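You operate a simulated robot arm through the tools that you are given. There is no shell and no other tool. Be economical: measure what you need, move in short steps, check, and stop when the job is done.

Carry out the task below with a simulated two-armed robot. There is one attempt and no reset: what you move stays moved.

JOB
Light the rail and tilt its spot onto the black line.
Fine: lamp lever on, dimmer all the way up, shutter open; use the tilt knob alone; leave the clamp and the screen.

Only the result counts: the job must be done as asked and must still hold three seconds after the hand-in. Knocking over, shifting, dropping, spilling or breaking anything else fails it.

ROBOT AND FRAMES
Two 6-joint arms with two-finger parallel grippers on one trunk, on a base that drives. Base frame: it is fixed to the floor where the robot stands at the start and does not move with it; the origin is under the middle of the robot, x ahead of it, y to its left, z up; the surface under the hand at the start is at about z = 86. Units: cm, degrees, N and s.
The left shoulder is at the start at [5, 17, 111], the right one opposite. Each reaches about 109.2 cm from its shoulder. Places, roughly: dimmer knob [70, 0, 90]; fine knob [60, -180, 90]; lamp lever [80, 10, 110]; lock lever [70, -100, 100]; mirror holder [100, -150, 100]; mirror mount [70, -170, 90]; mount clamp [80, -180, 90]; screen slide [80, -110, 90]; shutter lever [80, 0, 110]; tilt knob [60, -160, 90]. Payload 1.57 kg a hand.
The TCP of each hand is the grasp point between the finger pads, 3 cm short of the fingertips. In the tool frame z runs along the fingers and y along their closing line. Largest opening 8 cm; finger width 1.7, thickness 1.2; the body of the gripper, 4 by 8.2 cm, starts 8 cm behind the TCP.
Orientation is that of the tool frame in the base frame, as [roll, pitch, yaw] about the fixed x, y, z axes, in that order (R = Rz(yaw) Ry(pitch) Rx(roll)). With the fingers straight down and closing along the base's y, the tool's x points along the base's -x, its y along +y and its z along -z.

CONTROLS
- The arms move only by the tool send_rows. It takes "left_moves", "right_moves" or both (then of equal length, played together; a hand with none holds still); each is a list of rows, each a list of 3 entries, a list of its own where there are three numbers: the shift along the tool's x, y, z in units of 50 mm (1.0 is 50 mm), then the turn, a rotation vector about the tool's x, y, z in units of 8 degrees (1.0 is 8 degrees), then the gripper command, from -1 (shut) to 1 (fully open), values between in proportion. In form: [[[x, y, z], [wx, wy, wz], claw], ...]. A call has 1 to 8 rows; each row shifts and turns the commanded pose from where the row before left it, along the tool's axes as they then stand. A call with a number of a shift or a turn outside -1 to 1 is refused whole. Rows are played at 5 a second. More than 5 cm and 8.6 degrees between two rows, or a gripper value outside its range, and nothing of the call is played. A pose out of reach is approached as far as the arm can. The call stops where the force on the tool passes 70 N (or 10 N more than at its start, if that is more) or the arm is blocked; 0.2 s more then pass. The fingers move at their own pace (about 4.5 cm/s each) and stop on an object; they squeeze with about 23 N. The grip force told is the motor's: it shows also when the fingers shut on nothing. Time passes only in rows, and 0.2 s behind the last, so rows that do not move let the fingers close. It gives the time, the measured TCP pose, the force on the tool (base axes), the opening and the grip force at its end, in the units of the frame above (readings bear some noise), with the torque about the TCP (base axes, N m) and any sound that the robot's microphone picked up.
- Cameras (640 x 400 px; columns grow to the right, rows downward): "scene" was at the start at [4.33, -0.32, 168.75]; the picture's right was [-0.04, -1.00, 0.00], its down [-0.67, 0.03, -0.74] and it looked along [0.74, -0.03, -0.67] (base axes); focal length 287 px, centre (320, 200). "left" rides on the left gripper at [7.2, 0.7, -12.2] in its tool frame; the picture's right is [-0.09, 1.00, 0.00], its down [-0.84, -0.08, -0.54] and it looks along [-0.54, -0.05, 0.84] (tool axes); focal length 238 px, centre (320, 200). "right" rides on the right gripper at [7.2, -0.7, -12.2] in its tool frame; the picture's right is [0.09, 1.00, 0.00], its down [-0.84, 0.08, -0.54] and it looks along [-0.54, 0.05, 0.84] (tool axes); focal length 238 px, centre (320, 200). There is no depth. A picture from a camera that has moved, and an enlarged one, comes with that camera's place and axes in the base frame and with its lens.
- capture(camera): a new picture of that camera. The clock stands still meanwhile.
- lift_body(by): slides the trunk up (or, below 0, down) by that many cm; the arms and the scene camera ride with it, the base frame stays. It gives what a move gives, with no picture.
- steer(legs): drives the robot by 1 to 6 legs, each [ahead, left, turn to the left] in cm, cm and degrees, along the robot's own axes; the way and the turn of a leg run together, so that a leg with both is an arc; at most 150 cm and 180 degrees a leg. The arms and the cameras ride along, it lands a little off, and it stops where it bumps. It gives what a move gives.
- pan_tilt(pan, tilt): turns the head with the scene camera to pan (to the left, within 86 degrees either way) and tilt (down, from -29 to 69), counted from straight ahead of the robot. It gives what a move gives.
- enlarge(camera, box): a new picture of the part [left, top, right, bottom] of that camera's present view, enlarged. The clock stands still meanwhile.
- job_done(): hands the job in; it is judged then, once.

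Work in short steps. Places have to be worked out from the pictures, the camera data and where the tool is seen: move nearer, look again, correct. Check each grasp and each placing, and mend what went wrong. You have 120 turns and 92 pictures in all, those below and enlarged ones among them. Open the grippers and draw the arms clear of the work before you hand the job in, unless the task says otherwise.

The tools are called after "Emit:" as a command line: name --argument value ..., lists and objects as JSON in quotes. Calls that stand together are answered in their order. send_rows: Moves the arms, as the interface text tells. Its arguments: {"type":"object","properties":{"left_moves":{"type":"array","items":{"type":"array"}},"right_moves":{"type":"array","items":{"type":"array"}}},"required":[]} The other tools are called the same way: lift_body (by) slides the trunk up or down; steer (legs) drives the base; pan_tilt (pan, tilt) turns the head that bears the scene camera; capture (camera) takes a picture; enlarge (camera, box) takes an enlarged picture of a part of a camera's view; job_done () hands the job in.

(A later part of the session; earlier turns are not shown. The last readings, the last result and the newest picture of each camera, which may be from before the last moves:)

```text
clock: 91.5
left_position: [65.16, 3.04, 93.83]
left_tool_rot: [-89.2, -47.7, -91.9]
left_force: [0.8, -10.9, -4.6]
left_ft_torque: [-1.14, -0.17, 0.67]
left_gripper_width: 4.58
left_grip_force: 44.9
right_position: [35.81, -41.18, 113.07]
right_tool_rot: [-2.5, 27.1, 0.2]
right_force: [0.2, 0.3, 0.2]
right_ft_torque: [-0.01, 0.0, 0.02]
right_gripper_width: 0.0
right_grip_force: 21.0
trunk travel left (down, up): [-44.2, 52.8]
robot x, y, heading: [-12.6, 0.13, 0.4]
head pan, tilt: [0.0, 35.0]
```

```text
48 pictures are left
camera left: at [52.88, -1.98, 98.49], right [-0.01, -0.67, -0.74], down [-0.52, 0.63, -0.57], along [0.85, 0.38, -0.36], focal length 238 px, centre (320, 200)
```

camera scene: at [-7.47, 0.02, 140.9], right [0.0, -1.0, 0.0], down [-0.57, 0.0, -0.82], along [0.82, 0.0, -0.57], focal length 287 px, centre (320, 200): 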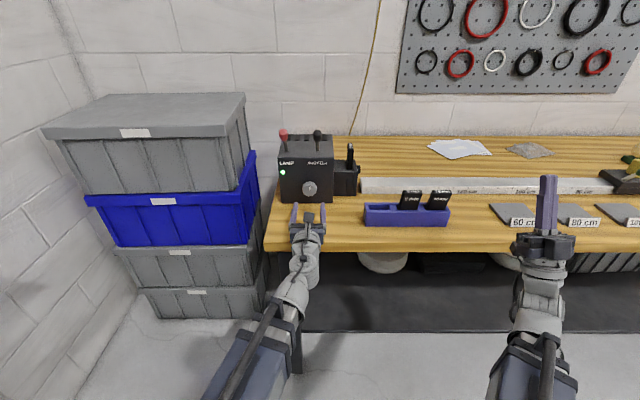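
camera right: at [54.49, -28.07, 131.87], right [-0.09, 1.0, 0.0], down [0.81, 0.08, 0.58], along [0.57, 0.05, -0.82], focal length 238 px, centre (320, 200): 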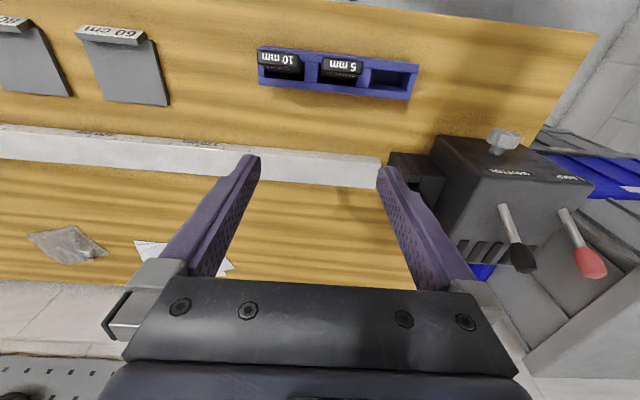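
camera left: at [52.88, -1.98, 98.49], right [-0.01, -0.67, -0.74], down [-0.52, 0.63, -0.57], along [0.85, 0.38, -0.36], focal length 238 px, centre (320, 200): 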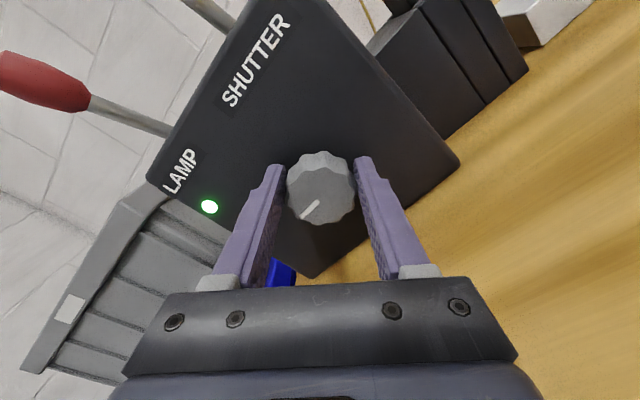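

The grip now slips with 1.1 N·m torque and the pointer stays near 9 o'clock: the stop (full) is reached. I release, withdraw, and look at the knob.

Emit:
send_rows --left_moves '[[[0, 0, 0], [0, 0, 0], 0.6], [[0, 0, 0], [0, 0, 0], 0.6], [[0, 0, -0.9], [0, 0, 0], 0.6], [[0, 0, -0.9], [0, 0, 0], 0.6]]'

Emit:
enlarge --camera "scene" --box '[240, 110, 400, 230]'

Emit:
capture --camera "left"

```text
clock: 92.5
left_position: [56.29, 3.64, 93.99]
left_tool_rot: [-88.7, -47.8, -92.0]
left_force: [0.6, 0.4, -0.4]
left_ft_torque: [0.0, 0.0, -0.03]
left_gripper_width: 6.41
left_grip_force: 0.0
left hand out of reach, approached as far as the arm can: row 3
right_position: [35.84, -41.03, 113.25]
right_tool_rot: [-2.6, 27.1, 0.1]
right_force: [-0.2, 0.2, 0.8]
right_ft_torque: [0.02, 0.0, 0.01]
right_gripper_width: 0.0
right_grip_force: 21.6
trunk travel left (down, up): [-44.2, 52.8]
robot x, y, heading: [-12.42, -0.19, 0.1]
head pan, tilt: [0.0, 35.0]
```

```text
3.33 times, centred on (320, 170) of scene
camera zoom: at [-7.53, 0.02, 141.49], right [0.0, -1.0, 0.0], down [-0.57, 0.0, -0.82], along [0.82, 0.0, -0.57], focal length 955 px, centre (320, 300)
```

zoom: 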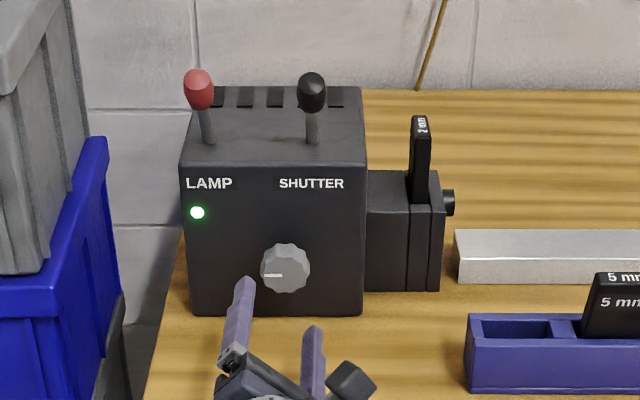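

```text
46 pictures are left
camera left: at [44.05, -1.53, 98.58], right [0.0, -0.68, -0.74], down [-0.52, 0.63, -0.58], along [0.85, 0.38, -0.35], focal length 238 px, centre (320, 200)
```

left: 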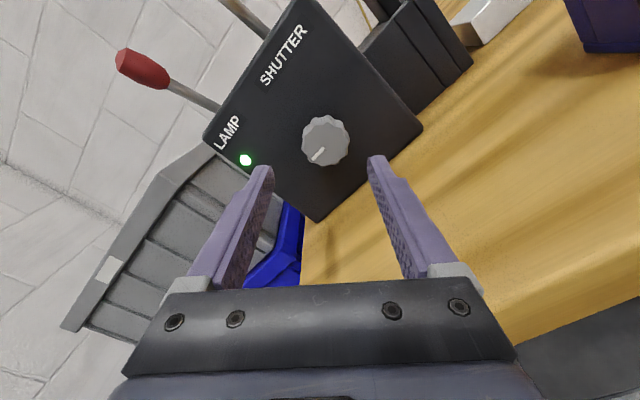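

Dimmer pointer has gone the full 270° to 9 o'clock; lamp LED is on. I raise the trunk and drive right along the bench toward the mirror mount.

Emit:
lift_body --by 30

Emit:
steer --legs '[[0, -130, 0]]'

Emit:
pan_tilt --pan -5 --tilt 38

Emit:
capture --camera "scene"

```text
clock: 95.5
left_position: [56.33, 3.56, 123.95]
left_tool_rot: [-88.7, -47.8, -92.0]
left_force: [-0.4, -0.2, 0.0]
left_ft_torque: [0.03, -0.01, -0.01]
left_gripper_width: 6.4
left_grip_force: 0.1
right_position: [35.84, -41.06, 143.25]
right_tool_rot: [-2.5, 27.1, 0.1]
right_force: [0.3, 0.0, 1.0]
right_ft_torque: [0.0, -0.01, -0.02]
right_gripper_width: 0.0
right_grip_force: 21.1
trunk travel left (down, up): [-74.2, 22.8]
robot x, y, heading: [-11.84, -0.07, 0.3]
head pan, tilt: [0.0, 35.0]
```

```text
clock: 101.9
left_position: [56.93, -123.93, 123.92]
left_tool_rot: [-88.7, -47.8, -91.8]
left_force: [-0.7, 0.0, 0.7]
left_ft_torque: [-0.01, -0.02, 0.0]
left_gripper_width: 6.42
left_grip_force: 0.1
right_position: [36.48, -168.49, 143.15]
right_tool_rot: [-2.6, 27.1, 0.4]
right_force: [-0.2, -0.4, -0.3]
right_ft_torque: [-0.01, -0.01, -0.02]
right_gripper_width: 0.02
right_grip_force: 21.3
trunk travel left (down, up): [-74.2, 22.8]
robot x, y, heading: [-12.03, -127.47, 0.3]
head pan, tilt: [0.0, 35.0]
```

```text
clock: 102.6
left_position: [56.98, -123.85, 124.03]
left_tool_rot: [-88.6, -47.8, -91.8]
left_force: [-0.6, -0.8, -0.1]
left_ft_torque: [0.02, -0.01, 0.02]
left_gripper_width: 6.39
left_grip_force: 0.1
right_position: [36.63, -168.61, 143.24]
right_tool_rot: [-2.4, 27.1, 0.3]
right_force: [-1.3, -0.6, 0.4]
right_ft_torque: [0.0, -0.01, 0.01]
right_gripper_width: 0.0
right_grip_force: 21.2
trunk travel left (down, up): [-74.2, 22.8]
robot x, y, heading: [-11.82, -127.95, 0.4]
head pan, tilt: [-5.0, 38.0]
```

```text
45 pictures are left
camera scene: at [-7.16, -128.3, 171.04], right [-0.08, -1.0, 0.0], down [-0.61, 0.05, -0.79], along [0.79, -0.06, -0.62], focal length 287 px, centre (320, 200)
```

scene: 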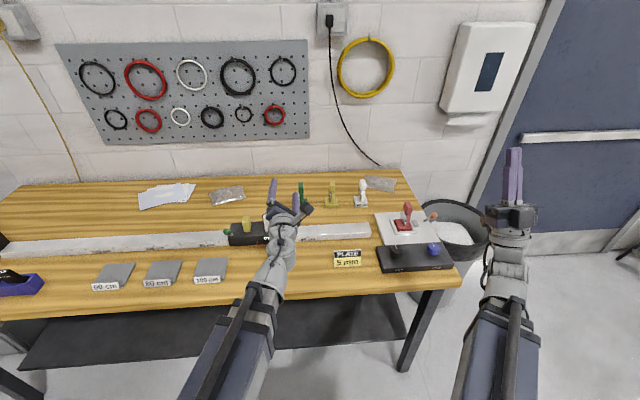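

Emit:
enlarge --camera "scene" --box '[360, 190, 470, 280]'

Emit:
enlarge --camera "scene" --box '[210, 170, 390, 280]'

```text
4.44 times, centred on (415, 235) of scene
camera zoom: at [-7.16, -128.3, 171.04], right [-0.08, -1.0, 0.0], down [-0.61, 0.05, -0.79], along [0.79, -0.06, -0.62], focal length 1274 px, centre (-102, 44)
```

zoom: 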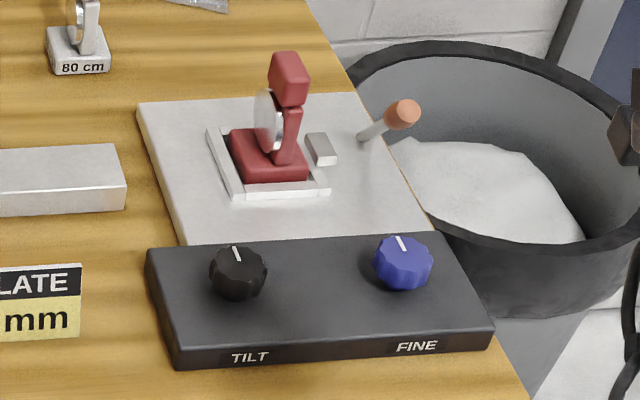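

```text
3.56 times, centred on (300, 225) of scene
camera zoom: at [-7.16, -128.3, 171.04], right [-0.08, -1.0, 0.0], down [-0.61, 0.05, -0.79], along [0.79, -0.06, -0.62], focal length 1019 px, centre (391, 111)
```

zoom: 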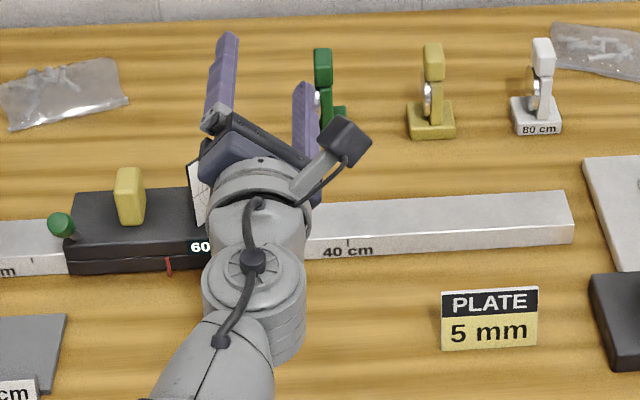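

The TILT knob is the black one on top of the black box, at about [61.4, -161.3, ~92], vertical axis. I drive 17 cm further right so the right arm is in line with it and the head can see the screen's face.

Emit:
steer --legs '[[0, -19, 0]]'

Emit:
pan_tilt --pan 10 --tilt 38

Emit:
capture --camera "scene"

```text
clock: 104.1
left_position: [57.01, -143.15, 123.94]
left_tool_rot: [-88.7, -47.6, -92.0]
left_force: [-0.1, 0.3, -0.4]
left_ft_torque: [-0.03, 0.0, 0.05]
left_gripper_width: 6.36
left_grip_force: 0.0
right_position: [36.47, -187.71, 143.15]
right_tool_rot: [-2.4, 27.1, 0.2]
right_force: [0.0, -0.7, 0.3]
right_ft_torque: [-0.03, -0.04, -0.03]
right_gripper_width: 0.01
right_grip_force: 21.5
trunk travel left (down, up): [-74.2, 22.8]
robot x, y, heading: [-11.55, -146.43, 0.2]
head pan, tilt: [-5.0, 38.0]
```

```text
clock: 104.9
left_position: [56.97, -143.04, 124.0]
left_tool_rot: [-88.7, -47.8, -92.1]
left_force: [0.0, 0.3, 0.7]
left_ft_torque: [0.05, -0.01, 0.0]
left_gripper_width: 6.39
left_grip_force: 0.2
right_position: [36.47, -187.55, 143.15]
right_tool_rot: [-2.5, 27.0, 0.0]
right_force: [0.3, 0.0, -0.1]
right_ft_torque: [0.01, 0.0, 0.01]
right_gripper_width: 0.0
right_grip_force: 20.6
trunk travel left (down, up): [-74.2, 22.8]
robot x, y, heading: [-11.95, -146.6, 0.1]
head pan, tilt: [10.0, 38.0]
```

```text
42 pictures are left
camera scene: at [-7.19, -145.06, 171.04], right [0.18, -0.98, 0.0], down [-0.61, -0.11, -0.79], along [0.78, 0.14, -0.62], focal length 287 px, centre (320, 200)
```

scene: 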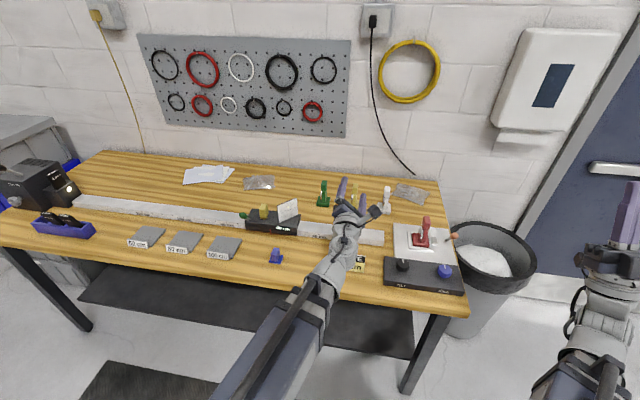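

Emit:
enlarge --camera "scene" --box '[262, 186, 322, 236]'

```text
8.00 times, centred on (292, 211) of scene
camera zoom: at [-7.19, -145.06, 171.04], right [0.18, -0.98, 0.0], down [-0.61, -0.11, -0.79], along [0.78, 0.14, -0.62], focal length 2293 px, centre (544, 112)
```

zoom: 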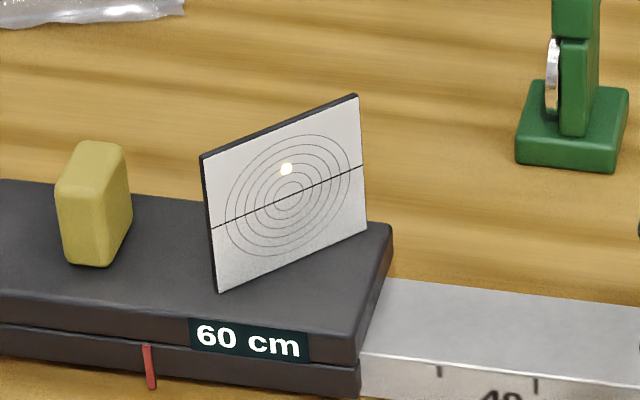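

The lit spot is visible on the screen, above the black line. I swing the right hand from pointing up to pointing down, pivoting about its wrist, in front of the bench.

Emit:
send_rows --right_moves '[[[0.6, 0, -0.04], [0, 1, 0], 0], [[0.6, 0, -0.04], [0, 1, 0], 0], [[0.6, 0, -0.04], [0, 1, 0], 0], [[0.6, 0, -0.04], [0, 1, 0], 0], [[0.6, 0, -0.04], [0, 1, 0], 0], [[0.6, 0, -0.04], [0, 1, 0], 0], [[0.6, 0, -0.04], [0, 1, 0], 0], [[0.6, 0, -0.04], [0, 1, 0], 0]]'

Emit:
send_rows --right_moves '[[[0.6, 0, -0.04], [0, 1, 0], 0], [[0.6, 0, -0.04], [0, 1, 0], 0], [[0.6, 0, -0.04], [0, 1, 0], 0], [[0.6, 0, -0.04], [0, 1, 0], 0], [[0.6, 0, -0.04], [0, 1, 0], 0], [[0.6, 0, -0.04], [0, 1, 0], 0], [[0.6, 0, -0.04], [0, 1, 0], 0], [[0.6, 0, -0.04], [0, 1, 0], 0]]'

Emit:
send_rows --right_moves '[[[0.6, 0, -0.04], [0, 1, 0], 0], [[0.6, 0, -0.04], [0, 1, 0], 0], [[0.6, 0, -0.04], [0, 1, 0], 0]]'

```text
clock: 106.7
left_position: [56.97, -143.0, 124.01]
left_tool_rot: [-88.6, -47.8, -91.9]
left_force: [-0.1, 0.0, 0.1]
left_ft_torque: [0.02, 0.04, 0.01]
left_gripper_width: 6.41
left_grip_force: 0.0
right_position: [48.33, -188.37, 123.19]
right_tool_rot: [-117.6, 87.5, -116.4]
right_force: [0.5, -0.2, 0.3]
right_ft_torque: [-0.01, -0.04, 0.0]
right_gripper_width: 4.0
right_grip_force: 0.1
right hand out of reach, approached as far as the arm can: row 6
trunk travel left (down, up): [-74.2, 22.8]
robot x, y, heading: [-11.66, -146.34, 0.1]
head pan, tilt: [10.0, 38.0]
```

```text
clock: 108.5
left_position: [57.07, -142.98, 124.0]
left_tool_rot: [-88.8, -47.8, -92.0]
left_force: [0.0, 0.1, 0.6]
left_ft_torque: [0.01, 0.03, -0.04]
left_gripper_width: 6.37
left_grip_force: 0.0
right_position: [35.7, -189.0, 103.69]
right_tool_rot: [-177.5, 24.7, -177.8]
right_force: [0.8, -0.2, -0.4]
right_ft_torque: [0.01, -0.01, -0.01]
right_gripper_width: 4.02
right_grip_force: 0.1
right hand out of reach, approached as far as the arm can: row 2
trunk travel left (down, up): [-74.2, 22.8]
robot x, y, heading: [-11.59, -146.93, -0.0]
head pan, tilt: [10.0, 38.0]
```

```text
clock: 109.3
left_position: [56.93, -142.99, 124.06]
left_tool_rot: [-88.7, -47.8, -92.0]
left_force: [0.8, 0.1, 0.1]
left_ft_torque: [-0.01, 0.02, 0.01]
left_gripper_width: 6.41
left_grip_force: 0.1
right_position: [27.05, -189.46, 101.69]
right_tool_rot: [-177.7, 0.8, -178.7]
right_force: [-0.9, -0.1, -0.7]
right_ft_torque: [0.0, 0.05, 0.01]
right_gripper_width: 4.0
right_grip_force: 0.1
right hand out of reach, approached as far as the arm can: row 2
trunk travel left (down, up): [-74.2, 22.8]
robot x, y, heading: [-11.51, -146.71, 0.1]
head pan, tilt: [10.0, 38.0]
```

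The right hand points down. I move it over the tilt knob region (fingertips at z≈98, above the knobs) and look.

Emit:
send_rows --right_moves '[[[-0.74, 0.64, 0], [0.28, 0, 0], 0.4], [[-0.74, 0.64, 0], [0, 0, 0], 0.4], [[-0.74, 0.64, 0], [0, 0, 0], 0.4], [[-0.74, 0.64, 0], [0, 0, 0], 0.4], [[-0.74, 0.64, 0], [0, 0, 0], 0.4], [[-0.74, 0.64, 0], [0, 0, 0], 0.4], [[-0.74, 0.64, 0], [0, 0, 0], 0.4], [[-0.74, 0.64, 0], [0, 0, 0], 0.4]]'

Emit:
capture --camera "right"

```text
clock: 111.1
left_position: [57.03, -143.08, 123.98]
left_tool_rot: [-88.7, -47.8, -92.0]
left_force: [1.1, -0.9, 0.4]
left_ft_torque: [-0.01, 0.0, 0.05]
left_gripper_width: 6.4
left_grip_force: 0.0
right_position: [56.28, -163.15, 101.62]
right_tool_rot: [-175.4, 0.9, -178.7]
right_force: [-0.2, -0.7, 0.4]
right_ft_torque: [0.01, 0.01, 0.01]
right_gripper_width: 5.59
right_grip_force: 0.0
right hand out of reach, approached as far as the arm can: row 1, 4, 5, 6
trunk travel left (down, up): [-74.2, 22.8]
robot x, y, heading: [-11.38, -146.2, 0.1]
head pan, tilt: [10.0, 38.0]
```

```text
40 pictures are left
camera right: at [48.84, -162.97, 113.83], right [-0.11, 0.99, -0.08], down [0.83, 0.14, 0.55], along [0.55, 0.0, -0.83], focal length 238 px, centre (320, 200)
```

right: 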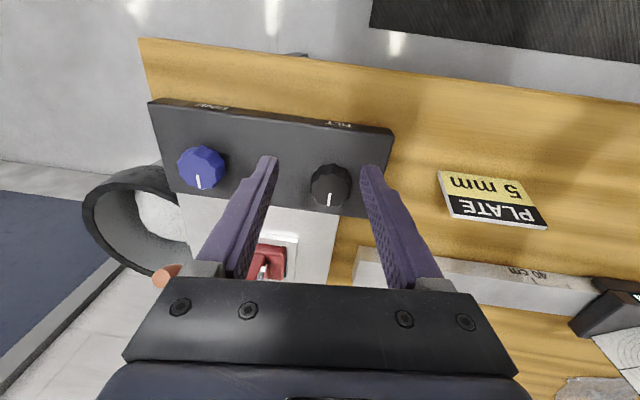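

The roll correction went the wrong way (4.6° now); I undo it and shift toward the knob, by hand camera ≈[+4.6,+1] cm away.

Emit:
send_rows --right_moves '[[[0, 0, 0], [-0.57, 0, 0], 0.4], [[-0.9, 0.2, 0], [0, 0, 0], 0.4]]'

Emit:
capture --camera "right"

```text
clock: 111.7
left_position: [57.12, -142.94, 123.91]
left_tool_rot: [-88.8, -47.8, -91.9]
left_force: [0.8, 0.2, 0.2]
left_ft_torque: [0.03, 0.01, 0.02]
left_gripper_width: 6.37
left_grip_force: 0.0
right_position: [60.78, -162.13, 101.5]
right_tool_rot: [179.9, 0.9, -178.7]
right_force: [-0.1, -1.2, 0.1]
right_ft_torque: [-0.02, 0.03, 0.0]
right_gripper_width: 5.6
right_grip_force: 0.1
trunk travel left (down, up): [-74.2, 22.8]
robot x, y, heading: [-11.72, -146.28, 0.1]
head pan, tilt: [10.0, 38.0]
```

```text
39 pictures are left
camera right: at [53.4, -162.98, 113.72], right [-0.11, 0.99, 0.0], down [0.83, 0.1, 0.55], along [0.55, 0.06, -0.83], focal length 238 px, centre (320, 200)
```

right: 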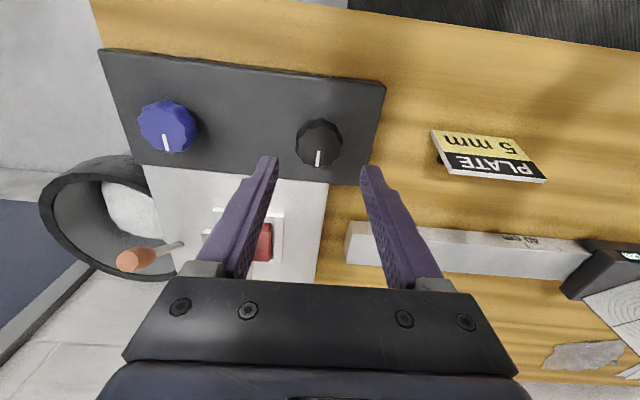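

The knob is at about [60.1, -162.4] with top around z 93–94. I shift 0.6 cm back, open more, and lower the trunk 6 cm.

Emit:
send_rows --right_moves '[[[0.12, -0.05, 0], [0, 0, 0], 0.6]]'

Emit:
lift_body --by -6

Emit:
capture --camera "right"

Emit:
enlarge --camera "scene" --box '[370, 200, 490, 290]'

```text
clock: 112.1
left_position: [57.08, -143.02, 124.0]
left_tool_rot: [-88.7, -47.9, -92.0]
left_force: [0.1, -0.8, -0.2]
left_ft_torque: [-0.03, 0.03, 0.01]
left_gripper_width: 6.4
left_grip_force: 0.0
right_position: [60.12, -162.15, 101.6]
right_tool_rot: [179.9, 0.9, -178.7]
right_force: [0.0, 0.7, -0.1]
right_ft_torque: [0.01, -0.01, -0.01]
right_gripper_width: 6.4
right_grip_force: 0.0
trunk travel left (down, up): [-74.2, 22.8]
robot x, y, heading: [-11.78, -146.38, -0.1]
head pan, tilt: [10.0, 38.0]
```

```text
clock: 113.1
left_position: [57.04, -142.86, 117.95]
left_tool_rot: [-88.6, -47.7, -92.0]
left_force: [-0.2, -0.7, 0.1]
left_ft_torque: [-0.04, 0.0, 0.0]
left_gripper_width: 6.39
left_grip_force: 0.1
right_position: [60.05, -162.3, 95.58]
right_tool_rot: [179.9, 1.0, -178.7]
right_force: [-0.1, 0.1, 0.6]
right_ft_torque: [0.01, 0.01, 0.0]
right_gripper_width: 6.38
right_grip_force: 0.0
trunk travel left (down, up): [-68.2, 28.8]
robot x, y, heading: [-11.51, -146.8, 0.3]
head pan, tilt: [10.0, 38.0]
```

```text
38 pictures are left
camera right: at [52.67, -163.16, 107.78], right [-0.12, 0.99, 0.0], down [0.83, 0.1, 0.55], along [0.55, 0.06, -0.83], focal length 238 px, centre (320, 200)
```

right: 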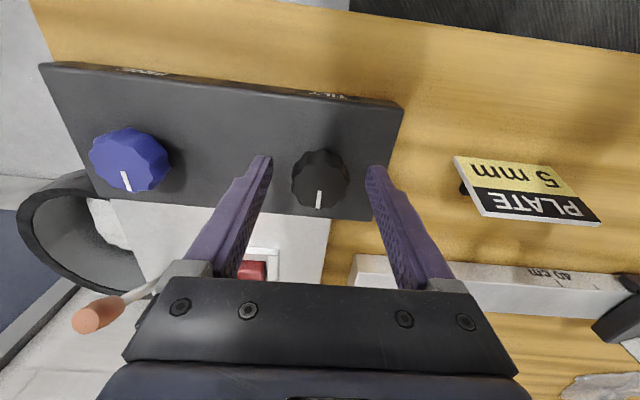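

```text
4.44 times, centred on (430, 245) of scene
camera zoom: at [-7.21, -145.03, 165.04], right [0.18, -0.98, 0.0], down [-0.61, -0.11, -0.79], along [0.78, 0.14, -0.62], focal length 1274 px, centre (-169, 0)
```

zoom: 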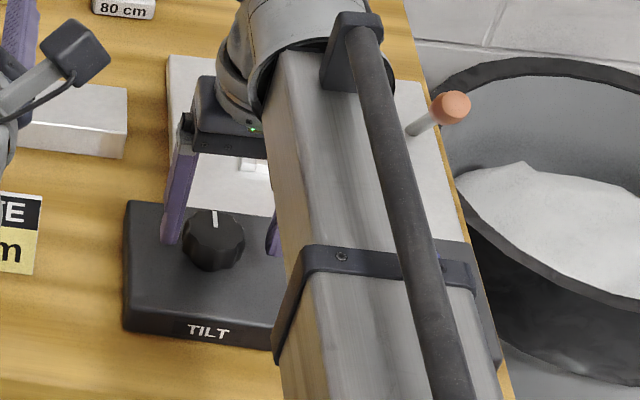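

Triangulation gives the knob top at z≈94.5, x≈59.8, so the fingertips (92.6) already straddle it. I lower another 0.8 cm and close.

Emit:
send_rows --right_moves '[[[0.05, 0, 0], [0, 0, 0], 0.6]]'

Emit:
lift_body --by -0.8

Emit:
send_rows --right_moves '[[[0, 0, 0], [0, 0, 0], -0.1], [[0, 0, 0], [0, 0, 0], -0.1], [[0, 0, 0], [0, 0, 0], -1], [[0, 0, 0], [0, 0, 0], -1]]'

Emit:
capture --camera "right"

Emit:
enlarge --camera "scene" --box '[262, 176, 322, 226]'

```text
clock: 113.5
left_position: [57.06, -142.91, 118.0]
left_tool_rot: [-88.7, -47.8, -92.0]
left_force: [-0.9, 0.7, 0.0]
left_ft_torque: [-0.01, 0.0, -0.02]
left_gripper_width: 6.4
left_grip_force: 0.1
right_position: [59.78, -162.34, 95.55]
right_tool_rot: [179.9, 1.0, -178.7]
right_force: [-0.3, 0.0, 0.4]
right_ft_torque: [-0.02, 0.03, 0.0]
right_gripper_width: 6.41
right_grip_force: 0.1
trunk travel left (down, up): [-68.2, 28.8]
robot x, y, heading: [-11.72, -146.76, 0.2]
head pan, tilt: [10.0, 38.0]
```

```text
clock: 114.1
left_position: [56.99, -143.1, 117.23]
left_tool_rot: [-88.7, -47.8, -92.0]
left_force: [-0.2, 1.4, 0.7]
left_ft_torque: [-0.01, 0.02, 0.0]
left_gripper_width: 6.4
left_grip_force: 0.1
right_position: [59.78, -162.33, 94.85]
right_tool_rot: [180.0, 0.9, -178.7]
right_force: [-0.6, -0.1, -0.1]
right_ft_torque: [0.02, 0.03, 0.0]
right_gripper_width: 6.39
right_grip_force: 0.0
trunk travel left (down, up): [-67.4, 29.6]
robot x, y, heading: [-11.93, -146.57, 0.2]
head pan, tilt: [10.0, 38.0]
```

```text
clock: 115.1
left_position: [57.01, -142.89, 117.29]
left_tool_rot: [-88.7, -47.9, -92.0]
left_force: [-0.1, 0.6, -1.2]
left_ft_torque: [0.01, 0.0, 0.02]
left_gripper_width: 6.42
left_grip_force: 0.1
right_position: [59.62, -162.23, 94.87]
right_tool_rot: [179.9, 0.7, -178.5]
right_force: [-11.5, 9.7, -6.9]
right_ft_torque: [0.24, 0.28, 0.14]
right_gripper_width: 3.87
right_grip_force: 33.1
trunk travel left (down, up): [-67.4, 29.6]
robot x, y, heading: [-11.85, -146.5, 0.3]
head pan, tilt: [10.0, 38.0]
```

```text
36 pictures are left
camera right: at [52.27, -163.03, 107.01], right [-0.12, 0.99, 0.0], down [0.83, 0.1, 0.55], along [0.55, 0.07, -0.83], focal length 238 px, centre (320, 200)
```

right: 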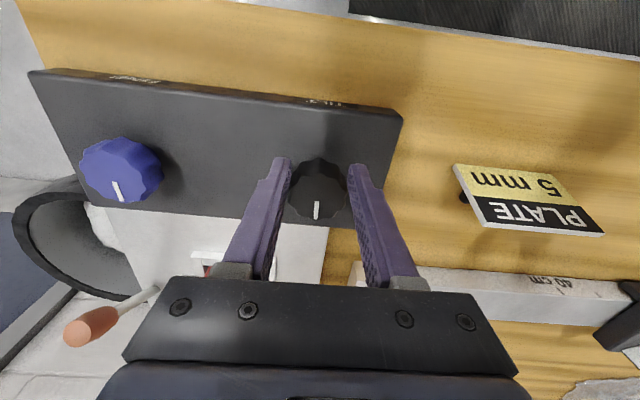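

```text
8.00 times, centred on (292, 201) of scene
camera zoom: at [-7.26, -144.93, 164.23], right [0.18, -0.98, 0.0], down [-0.61, -0.11, -0.79], along [0.78, 0.14, -0.62], focal length 2293 px, centre (544, 192)
```

zoom: 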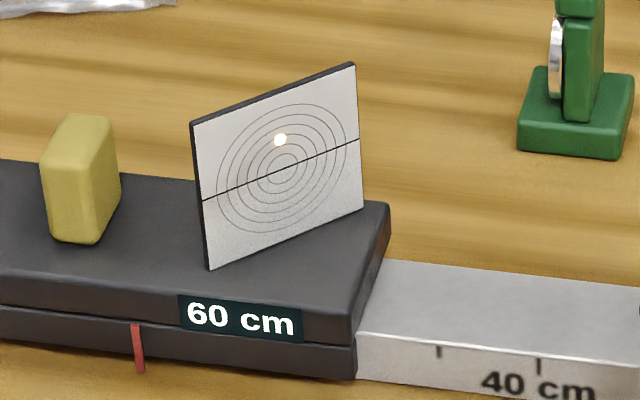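

The knob is gripped (3.9 cm). Spot sits ≈29 px above the line in this zoom. I turn a test 16° about the tool axis and look.

Emit:
send_rows --right_moves '[[[0, 0, 0], [0, 0, 1], -1], [[0, 0, 0], [0, 0, 1], -1]]'

Emit:
enlarge --camera "scene" --box '[262, 176, 322, 226]'

Emit:
capture --camera "right"

```text
clock: 115.7
left_position: [56.98, -142.67, 117.25]
left_tool_rot: [-88.7, -47.8, -92.1]
left_force: [-0.1, 1.6, 0.2]
left_ft_torque: [-0.01, -0.01, -0.04]
left_gripper_width: 6.37
left_grip_force: 0.1
right_position: [59.55, -161.64, 94.9]
right_tool_rot: [179.4, 0.4, 165.4]
right_force: [-24.4, 33.2, -21.9]
right_ft_torque: [0.13, 0.8, 0.65]
right_gripper_width: 3.67
right_grip_force: 43.0
trunk travel left (down, up): [-67.4, 29.6]
robot x, y, heading: [-11.78, -146.56, 0.2]
head pan, tilt: [10.0, 38.0]
```

```text
8.00 times, centred on (292, 201) of scene
camera zoom: at [-7.27, -144.64, 164.21], right [0.18, -0.98, 0.0], down [-0.61, -0.11, -0.79], along [0.78, 0.14, -0.62], focal length 2293 px, centre (544, 192)
```

zoom: 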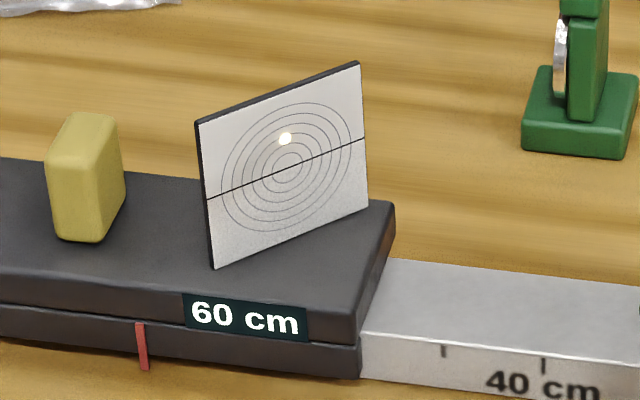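

```text
33 pictures are left
camera right: at [52.28, -160.56, 107.06], right [0.16, 0.99, 0.01], down [0.82, -0.14, 0.55], along [0.54, -0.08, -0.84], focal length 238 px, centre (320, 200)
```

right: 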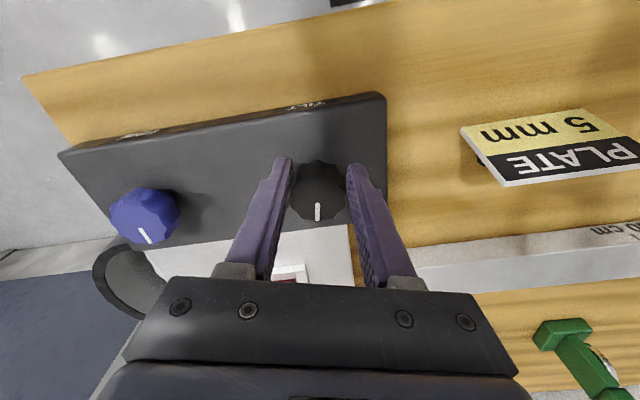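

16° clockwise raised the spot slightly (~1.5 px), so I must turn counterclockwise, and a lot. I relieve the side force and turn 64° counterclockwise.

Emit:
send_rows --right_moves '[[[0.04, 0.06, 0], [0, 0, -1], -1], [[0, 0, 0], [0, 0, -1], -1], [[0, 0, 0], [0, 0, -1], -1], [[0, 0, 0], [0, 0, -1], -1]]'

Emit:
send_rows --right_moves '[[[0, 0, 0], [0, 0, -1], -1], [[0, 0, 0], [0, 0, -1], -1], [[0, 0, 0], [0, 0, -1], -1], [[0, 0, 0], [0, 0, -1], -1]]'

Emit:
enlarge --camera "scene" --box '[262, 176, 322, 226]'

Emit:
capture --camera "right"

```text
clock: 116.7
left_position: [57.0, -143.4, 117.37]
left_tool_rot: [-88.7, -47.7, -92.2]
left_force: [-0.1, 0.2, -0.5]
left_ft_torque: [-0.03, 0.03, -0.01]
left_gripper_width: 6.4
left_grip_force: 0.2
right_position: [59.39, -162.89, 94.89]
right_tool_rot: [-179.7, 0.5, -163.0]
right_force: [-21.7, -23.1, -6.4]
right_ft_torque: [-0.51, 1.13, -0.4]
right_gripper_width: 3.51
right_grip_force: 42.0
trunk travel left (down, up): [-67.4, 29.6]
robot x, y, heading: [-11.82, -146.51, 0.3]
head pan, tilt: [10.0, 38.0]
```

```text
clock: 117.3
left_position: [56.84, -142.97, 117.3]
left_tool_rot: [-88.7, -47.9, -92.1]
left_force: [0.3, 0.1, 0.3]
left_ft_torque: [0.0, 0.02, -0.04]
left_gripper_width: 6.42
left_grip_force: 0.0
right_position: [58.81, -163.35, 94.92]
right_tool_rot: [-178.9, -0.9, -148.1]
right_force: [-13.5, -9.4, 0.3]
right_ft_torque: [-0.45, 0.26, -0.07]
right_gripper_width: 0.0
right_grip_force: 21.8
trunk travel left (down, up): [-67.4, 29.6]
robot x, y, heading: [-11.81, -146.68, -0.1]
head pan, tilt: [10.0, 38.0]
stopped in row 3 (right hand): the force on the tool passed its limit at 77 N (the readings are from after the stop); the commanded pose is now the measured one
```

```text
8.00 times, centred on (292, 201) of scene
camera zoom: at [-7.28, -144.9, 164.26], right [0.17, -0.98, 0.0], down [-0.61, -0.11, -0.79], along [0.78, 0.14, -0.62], focal length 2293 px, centre (544, 192)
```

zoom: 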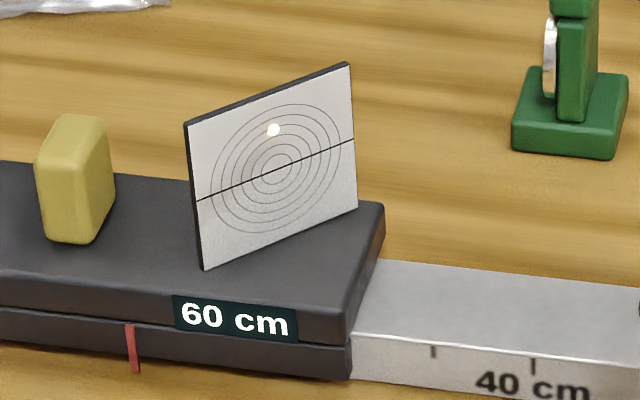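

```text
31 pictures are left
camera right: at [53.11, -167.46, 107.3], right [-0.6, 0.8, -0.02], down [0.67, 0.52, 0.53], along [0.43, 0.3, -0.85], focal length 238 px, centre (320, 200)
```

right: 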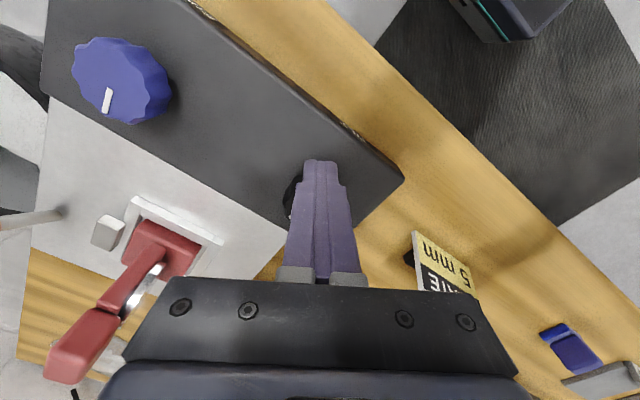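

The grip slid off the front of the knob: its centre is further forward than I took it. I open, raise 5 cm, straighten the hand, and look again.

Emit:
lift_body --by 5

Emit:
send_rows --right_moves '[[[0, 0, 0], [0, 0, 1], 0.6], [[0, 0, 0], [0, 0, 1], 0.6], [[0, 0, 0], [0, 0, 1], 0.6], [[0, 0, 0], [0, 0, 1], 0.6]]'

Emit:
capture --camera "right"

Emit:
enlarge --camera "scene" --box '[260, 180, 320, 230]'

```text
clock: 118.2
left_position: [57.05, -143.16, 122.13]
left_tool_rot: [-88.8, -47.8, -92.2]
left_force: [-0.1, -0.4, 0.9]
left_ft_torque: [-0.02, -0.01, -0.03]
left_gripper_width: 6.4
left_grip_force: 0.0
right_position: [59.2, -163.19, 99.83]
right_tool_rot: [-179.0, -0.5, -148.0]
right_force: [-0.1, 0.2, -1.3]
right_ft_torque: [-0.01, 0.05, -0.06]
right_gripper_width: 0.0
right_grip_force: 21.3
trunk travel left (down, up): [-72.4, 24.6]
robot x, y, heading: [-11.99, -146.8, -0.1]
head pan, tilt: [10.0, 38.0]
```

```text
clock: 119.2
left_position: [57.09, -143.13, 122.25]
left_tool_rot: [-88.7, -47.7, -92.0]
left_force: [-0.3, 0.1, -0.2]
left_ft_torque: [0.04, -0.02, 0.0]
left_gripper_width: 6.38
left_grip_force: 0.0
right_position: [59.19, -163.34, 99.8]
right_tool_rot: [-179.0, 0.1, 179.8]
right_force: [-0.4, -0.5, 0.7]
right_ft_torque: [0.0, 0.0, -0.05]
right_gripper_width: 6.39
right_grip_force: 0.1
trunk travel left (down, up): [-72.4, 24.6]
robot x, y, heading: [-11.85, -146.45, -0.2]
head pan, tilt: [10.0, 38.0]
```

```text
30 pictures are left
camera right: at [51.99, -163.65, 112.09], right [-0.09, 1.0, -0.02], down [0.84, 0.09, 0.54], along [0.54, 0.03, -0.84], focal length 238 px, centre (320, 200)
```

right: 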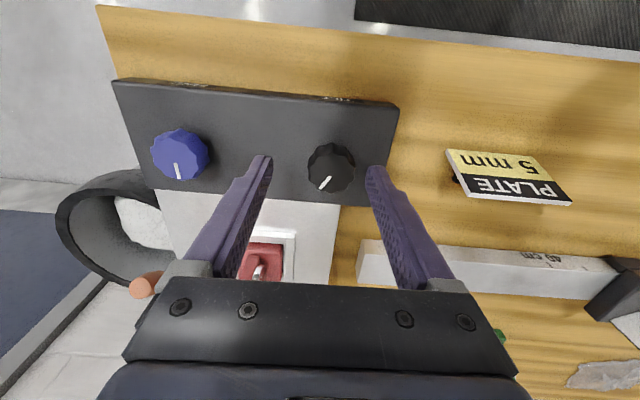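

```text
8.00 times, centred on (290, 205) of scene
camera zoom: at [-7.2, -145.11, 169.24], right [0.17, -0.98, 0.0], down [-0.61, -0.11, -0.79], along [0.78, 0.14, -0.62], focal length 2293 px, centre (560, 160)
```

zoom: 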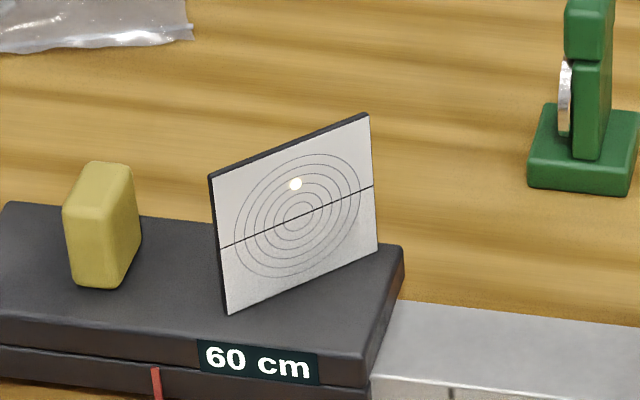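

The knob centre works out nearer [60.8, -162.3], about 1 cm ahead of my earlier grip. I move there, lower so the fingertips are at about z 91.5, and close.

Emit:
send_rows --right_moves '[[[-0.32, 0.2, 0], [-0.12, 0, 0], 0.6]]'

Emit:
lift_body --by -5.2

Emit:
capture --camera "right"

```text
clock: 119.6
left_position: [57.06, -143.17, 122.25]
left_tool_rot: [-88.8, -47.8, -92.0]
left_force: [0.2, -0.3, 0.5]
left_ft_torque: [-0.04, -0.02, 0.01]
left_gripper_width: 6.4
left_grip_force: 0.0
right_position: [60.7, -162.31, 99.88]
right_tool_rot: [-179.9, 0.0, 179.9]
right_force: [-0.2, 0.4, -0.5]
right_ft_torque: [-0.03, -0.03, 0.01]
right_gripper_width: 6.37
right_grip_force: 0.0
trunk travel left (down, up): [-72.4, 24.6]
robot x, y, heading: [-11.68, -146.47, 0.3]
head pan, tilt: [10.0, 38.0]
```

```text
clock: 120.5
left_position: [57.04, -143.09, 117.08]
left_tool_rot: [-88.6, -47.8, -92.1]
left_force: [-0.3, 0.0, 1.0]
left_ft_torque: [0.01, 0.02, -0.01]
left_gripper_width: 6.41
left_grip_force: 0.0
right_position: [60.57, -162.29, 94.7]
right_tool_rot: [-179.8, 0.1, 180.0]
right_force: [-0.7, -0.6, 0.0]
right_ft_torque: [0.01, 0.02, -0.03]
right_gripper_width: 6.43
right_grip_force: 0.1
trunk travel left (down, up): [-67.2, 29.8]
robot x, y, heading: [-11.62, -146.8, 0.1]
head pan, tilt: [10.0, 38.0]
```

```text
28 pictures are left
camera right: at [53.45, -162.97, 106.89], right [-0.09, 1.0, 0.0], down [0.84, 0.08, 0.54], along [0.54, 0.05, -0.84], focal length 238 px, centre (320, 200)
```

right: 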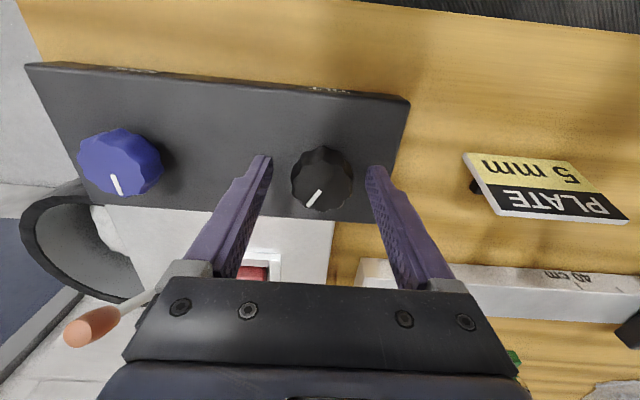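

Fingers straddle the knob and their grasp point (row ≈180) matches the knob top. I close on it and turn 32° counterclockwise.

Emit:
send_rows --right_moves '[[[0, 0, 0], [0, 0, 0], -1], [[0, 0, 0], [0, 0, 0], -1], [[0, 0, 0], [0, 0, 0], -1]]'

Emit:
send_rows --right_moves '[[[0, 0, 0], [0, 0, -1], -1], [[0, 0, 0], [0, 0, -1], -1], [[0, 0, 0], [0, 0, -1], -1], [[0, 0, 0], [0, 0, -1], -1]]'

Emit:
capture --camera "right"

Emit:
enlarge --camera "scene" --box '[260, 176, 320, 226]'

```text
clock: 121.3
left_position: [56.97, -142.93, 116.95]
left_tool_rot: [-88.7, -47.7, -92.1]
left_force: [-0.1, -0.3, 0.4]
left_ft_torque: [0.04, -0.02, 0.02]
left_gripper_width: 6.42
left_grip_force: 0.0
right_position: [60.6, -162.16, 94.59]
right_tool_rot: [180.0, 0.0, 180.0]
right_force: [-0.8, 11.0, -3.6]
right_ft_torque: [0.49, -0.11, 0.15]
right_gripper_width: 4.51
right_grip_force: 29.9
trunk travel left (down, up): [-67.2, 29.8]
robot x, y, heading: [-11.36, -146.75, -0.2]
head pan, tilt: [10.0, 38.0]
```

```text
clock: 122.3
left_position: [57.12, -143.21, 117.05]
left_tool_rot: [-88.7, -47.8, -92.1]
left_force: [0.0, -0.3, -0.4]
left_ft_torque: [0.03, 0.0, 0.02]
left_gripper_width: 6.41
left_grip_force: 0.1
right_position: [60.76, -162.58, 94.63]
right_tool_rot: [-179.7, 0.0, -148.0]
right_force: [10.8, -3.0, 8.4]
right_ft_torque: [0.76, -0.6, -0.14]
right_gripper_width: 4.48
right_grip_force: 45.0
trunk travel left (down, up): [-67.2, 29.8]
robot x, y, heading: [-11.93, -146.83, -0.1]
head pan, tilt: [10.0, 38.0]
```

```text
27 pictures are left
camera right: at [55.04, -166.93, 106.88], right [-0.61, 0.8, -0.01], down [0.67, 0.51, 0.54], along [0.43, 0.32, -0.84], focal length 238 px, centre (320, 200)
```

right: 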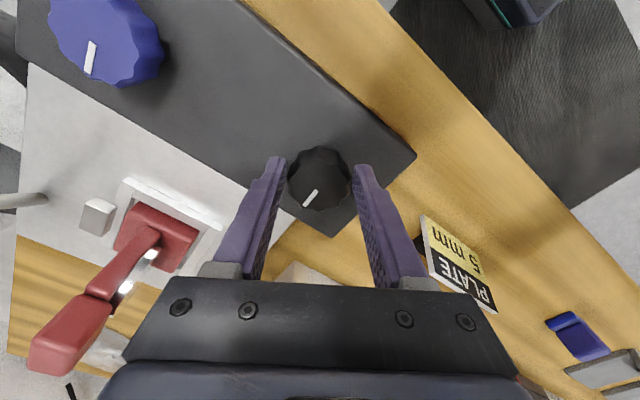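

```text
8.00 times, centred on (290, 201) of scene
camera zoom: at [-7.15, -145.15, 164.05], right [0.17, -0.98, 0.0], down [-0.61, -0.11, -0.79], along [0.78, 0.14, -0.62], focal length 2293 px, centre (560, 192)
```

zoom: 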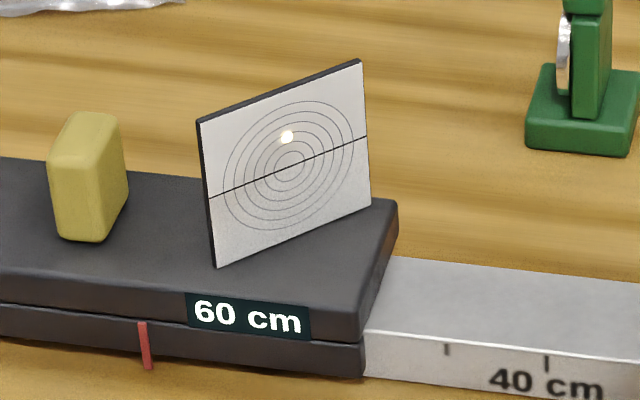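

Good grip now: 32° CCW lowered the spot from 0.244 to 0.212 of screen height (≈0.001/deg), so about 210° more is needed. I continue.

Emit:
send_rows --right_moves '[[[0, 0, 0], [0, 0, -1], -1], [[0, 0, 0], [0, 0, -1], -1], [[0, 0, 0], [0, 0, -1], -1], [[0, 0, 0], [0, 0, -1], -1], [[0, 0, 0], [0, 0, -1], -1], [[0, 0, 0], [0, 0, -1], -1], [[0, 0, 0], [0, 0, -1], -1], [[0, 0, 0], [0, 0, -1], -1]]'

Emit:
capture --camera "right"

Emit:
enlarge --camera "scene" --box '[260, 176, 320, 226]'

```text
clock: 123.8
left_position: [57.19, -143.3, 116.85]
left_tool_rot: [-88.7, -47.8, -92.2]
left_force: [-0.5, 0.0, 0.3]
left_ft_torque: [0.02, 0.04, 0.02]
left_gripper_width: 6.41
left_grip_force: 0.0
right_position: [61.42, -162.97, 94.43]
right_tool_rot: [-178.7, -0.6, -99.9]
right_force: [6.4, -6.5, -4.4]
right_ft_torque: [0.13, 0.2, -0.12]
right_gripper_width: 4.52
right_grip_force: 44.8
trunk travel left (down, up): [-67.2, 29.8]
robot x, y, heading: [-11.37, -146.58, -0.3]
head pan, tilt: [10.0, 38.0]
stopped in row 7 (right hand): the force on the tool passed its limit at 70 N (the readings are from after the stop); the commanded pose is now the measured one
```

```text
25 pictures are left
camera right: at [60.6, -169.98, 106.82], right [-1.0, 0.08, -0.02], down [0.06, 0.85, 0.53], along [0.06, 0.53, -0.85], focal length 238 px, centre (320, 200)
```

right: 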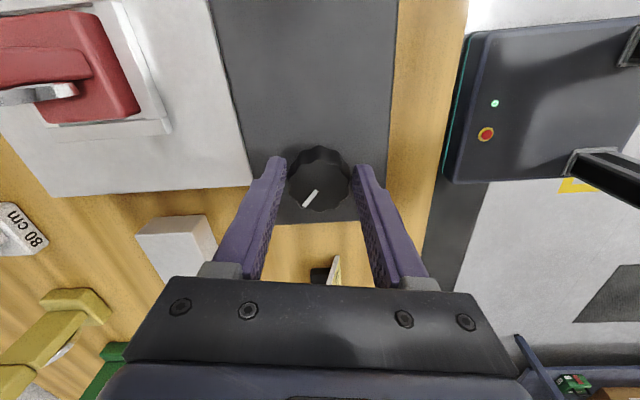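

```text
8.00 times, centred on (290, 201) of scene
camera zoom: at [-7.04, -145.17, 163.93], right [0.17, -0.98, 0.0], down [-0.61, -0.11, -0.79], along [0.78, 0.14, -0.62], focal length 2293 px, centre (560, 192)
```

zoom: 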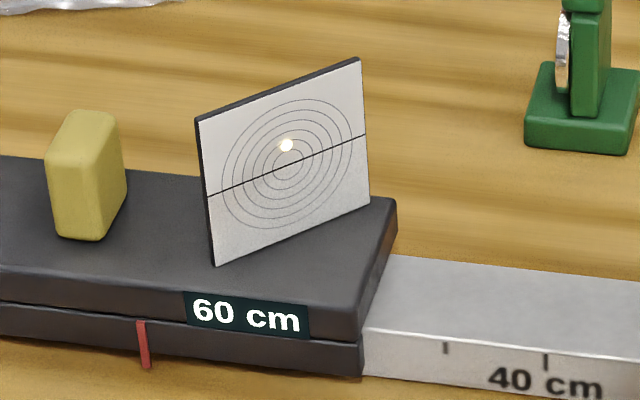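

Spot now 20 px above the line (48° lowered it 11 px). The stop came from side force, now relieved; I continue 4 rows.

Emit:
send_rows --right_moves '[[[0, 0, 0], [0, 0, -1], -1], [[0, 0, 0], [0, 0, -1], -1], [[0, 0, 0], [0, 0, -1], -1], [[0, 0, 0], [0, 0, -1], -1]]'

Emit:
enlarge --camera "scene" --box '[260, 176, 320, 226]'

```text
clock: 124.8
left_position: [57.42, -143.35, 116.8]
left_tool_rot: [-88.9, -47.8, -92.0]
left_force: [0.7, 0.7, 0.1]
left_ft_torque: [0.01, 0.0, 0.03]
left_gripper_width: 6.38
left_grip_force: 0.0
right_position: [61.93, -162.92, 94.5]
right_tool_rot: [-178.8, -1.4, -67.8]
right_force: [39.2, -12.4, 11.5]
right_ft_torque: [0.21, 0.08, -0.36]
right_gripper_width: 4.5
right_grip_force: 45.7
trunk travel left (down, up): [-67.2, 29.8]
robot x, y, heading: [-11.91, -146.62, -0.0]
head pan, tilt: [10.0, 38.0]
```

```text
8.00 times, centred on (290, 201) of scene
camera zoom: at [-6.78, -145.27, 164.05], right [0.17, -0.98, 0.0], down [-0.61, -0.11, -0.79], along [0.77, 0.14, -0.62], focal length 2293 px, centre (560, 192)
```

zoom: 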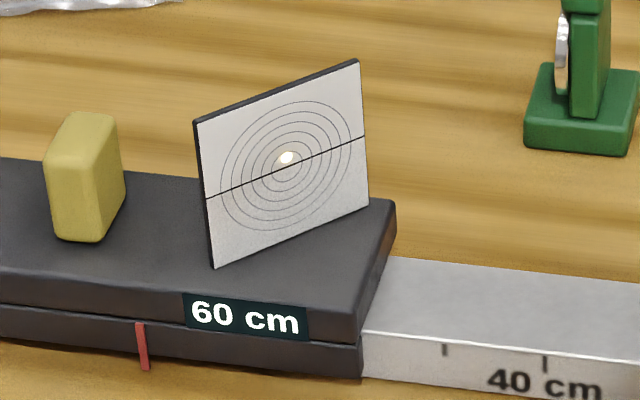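

10 px left, ≈30° more. I relieve the 39 N by shifting the hand 0.5 cm in +x and turn 24°.

Emit:
send_rows --right_moves '[[[0.037, -0.093, 0], [0, 0, -1], -1], [[0, 0, 0], [0, 0, -1], -1], [[0, 0, 0], [0, 0, -1], -1]]'

Emit:
enlarge --camera "scene" --box '[275, 183, 311, 213]'

```text
clock: 125.6
left_position: [57.29, -143.2, 116.89]
left_tool_rot: [-88.9, -47.8, -91.9]
left_force: [0.5, -0.1, 0.0]
left_ft_torque: [0.01, 0.02, -0.03]
left_gripper_width: 6.39
left_grip_force: 0.1
right_position: [62.17, -162.78, 94.47]
right_tool_rot: [-179.2, -1.6, -43.5]
right_force: [36.7, -2.4, 7.6]
right_ft_torque: [0.47, -0.06, -0.22]
right_gripper_width: 4.52
right_grip_force: 45.2
trunk travel left (down, up): [-67.2, 29.8]
robot x, y, heading: [-11.55, -146.5, -0.1]
head pan, tilt: [10.0, 38.0]
```

```text
13.33 times, centred on (293, 198) of scene
camera zoom: at [-6.8, -145.13, 164.03], right [0.17, -0.98, 0.0], down [-0.61, -0.11, -0.79], along [0.77, 0.14, -0.62], focal length 3822 px, centre (680, 227)
```

zoom: 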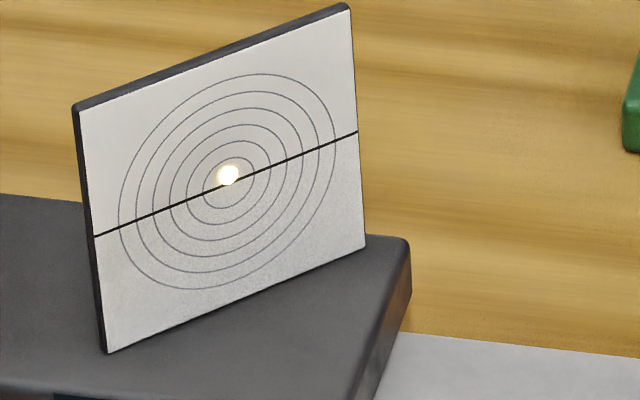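

8 px remain at this larger zoom, about 20°. I relieve again and turn 18°.

Emit:
send_rows --right_moves '[[[0.07, -0.07, 0], [0, 0, -0.8], -1], [[0, 0, 0], [0, 0, -0.8], -1], [[0, 0, 0], [0, 0, -0.65], -1]]'

Emit:
enlarge --camera "scene" --box '[275, 183, 311, 213]'

```text
clock: 126.4
left_position: [57.32, -143.09, 116.9]
left_tool_rot: [-88.9, -47.9, -92.0]
left_force: [0.0, -0.5, -0.4]
left_ft_torque: [-0.01, -0.03, 0.0]
left_gripper_width: 6.43
left_grip_force: 0.1
right_position: [62.42, -162.43, 94.43]
right_tool_rot: [179.9, -1.4, -25.6]
right_force: [8.9, 16.7, -17.3]
right_ft_torque: [0.26, -1.37, -0.17]
right_gripper_width: 4.48
right_grip_force: 44.8
trunk travel left (down, up): [-67.2, 29.8]
robot x, y, heading: [-11.76, -146.6, 0.2]
head pan, tilt: [10.0, 38.0]
```

```text
13.33 times, centred on (293, 198) of scene
camera zoom: at [-6.91, -144.96, 164.0], right [0.17, -0.98, 0.0], down [-0.61, -0.11, -0.79], along [0.77, 0.14, -0.62], focal length 3822 px, centre (680, 227)
```

zoom: 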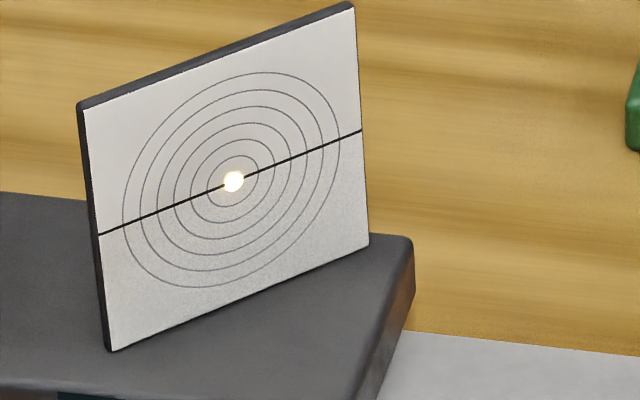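

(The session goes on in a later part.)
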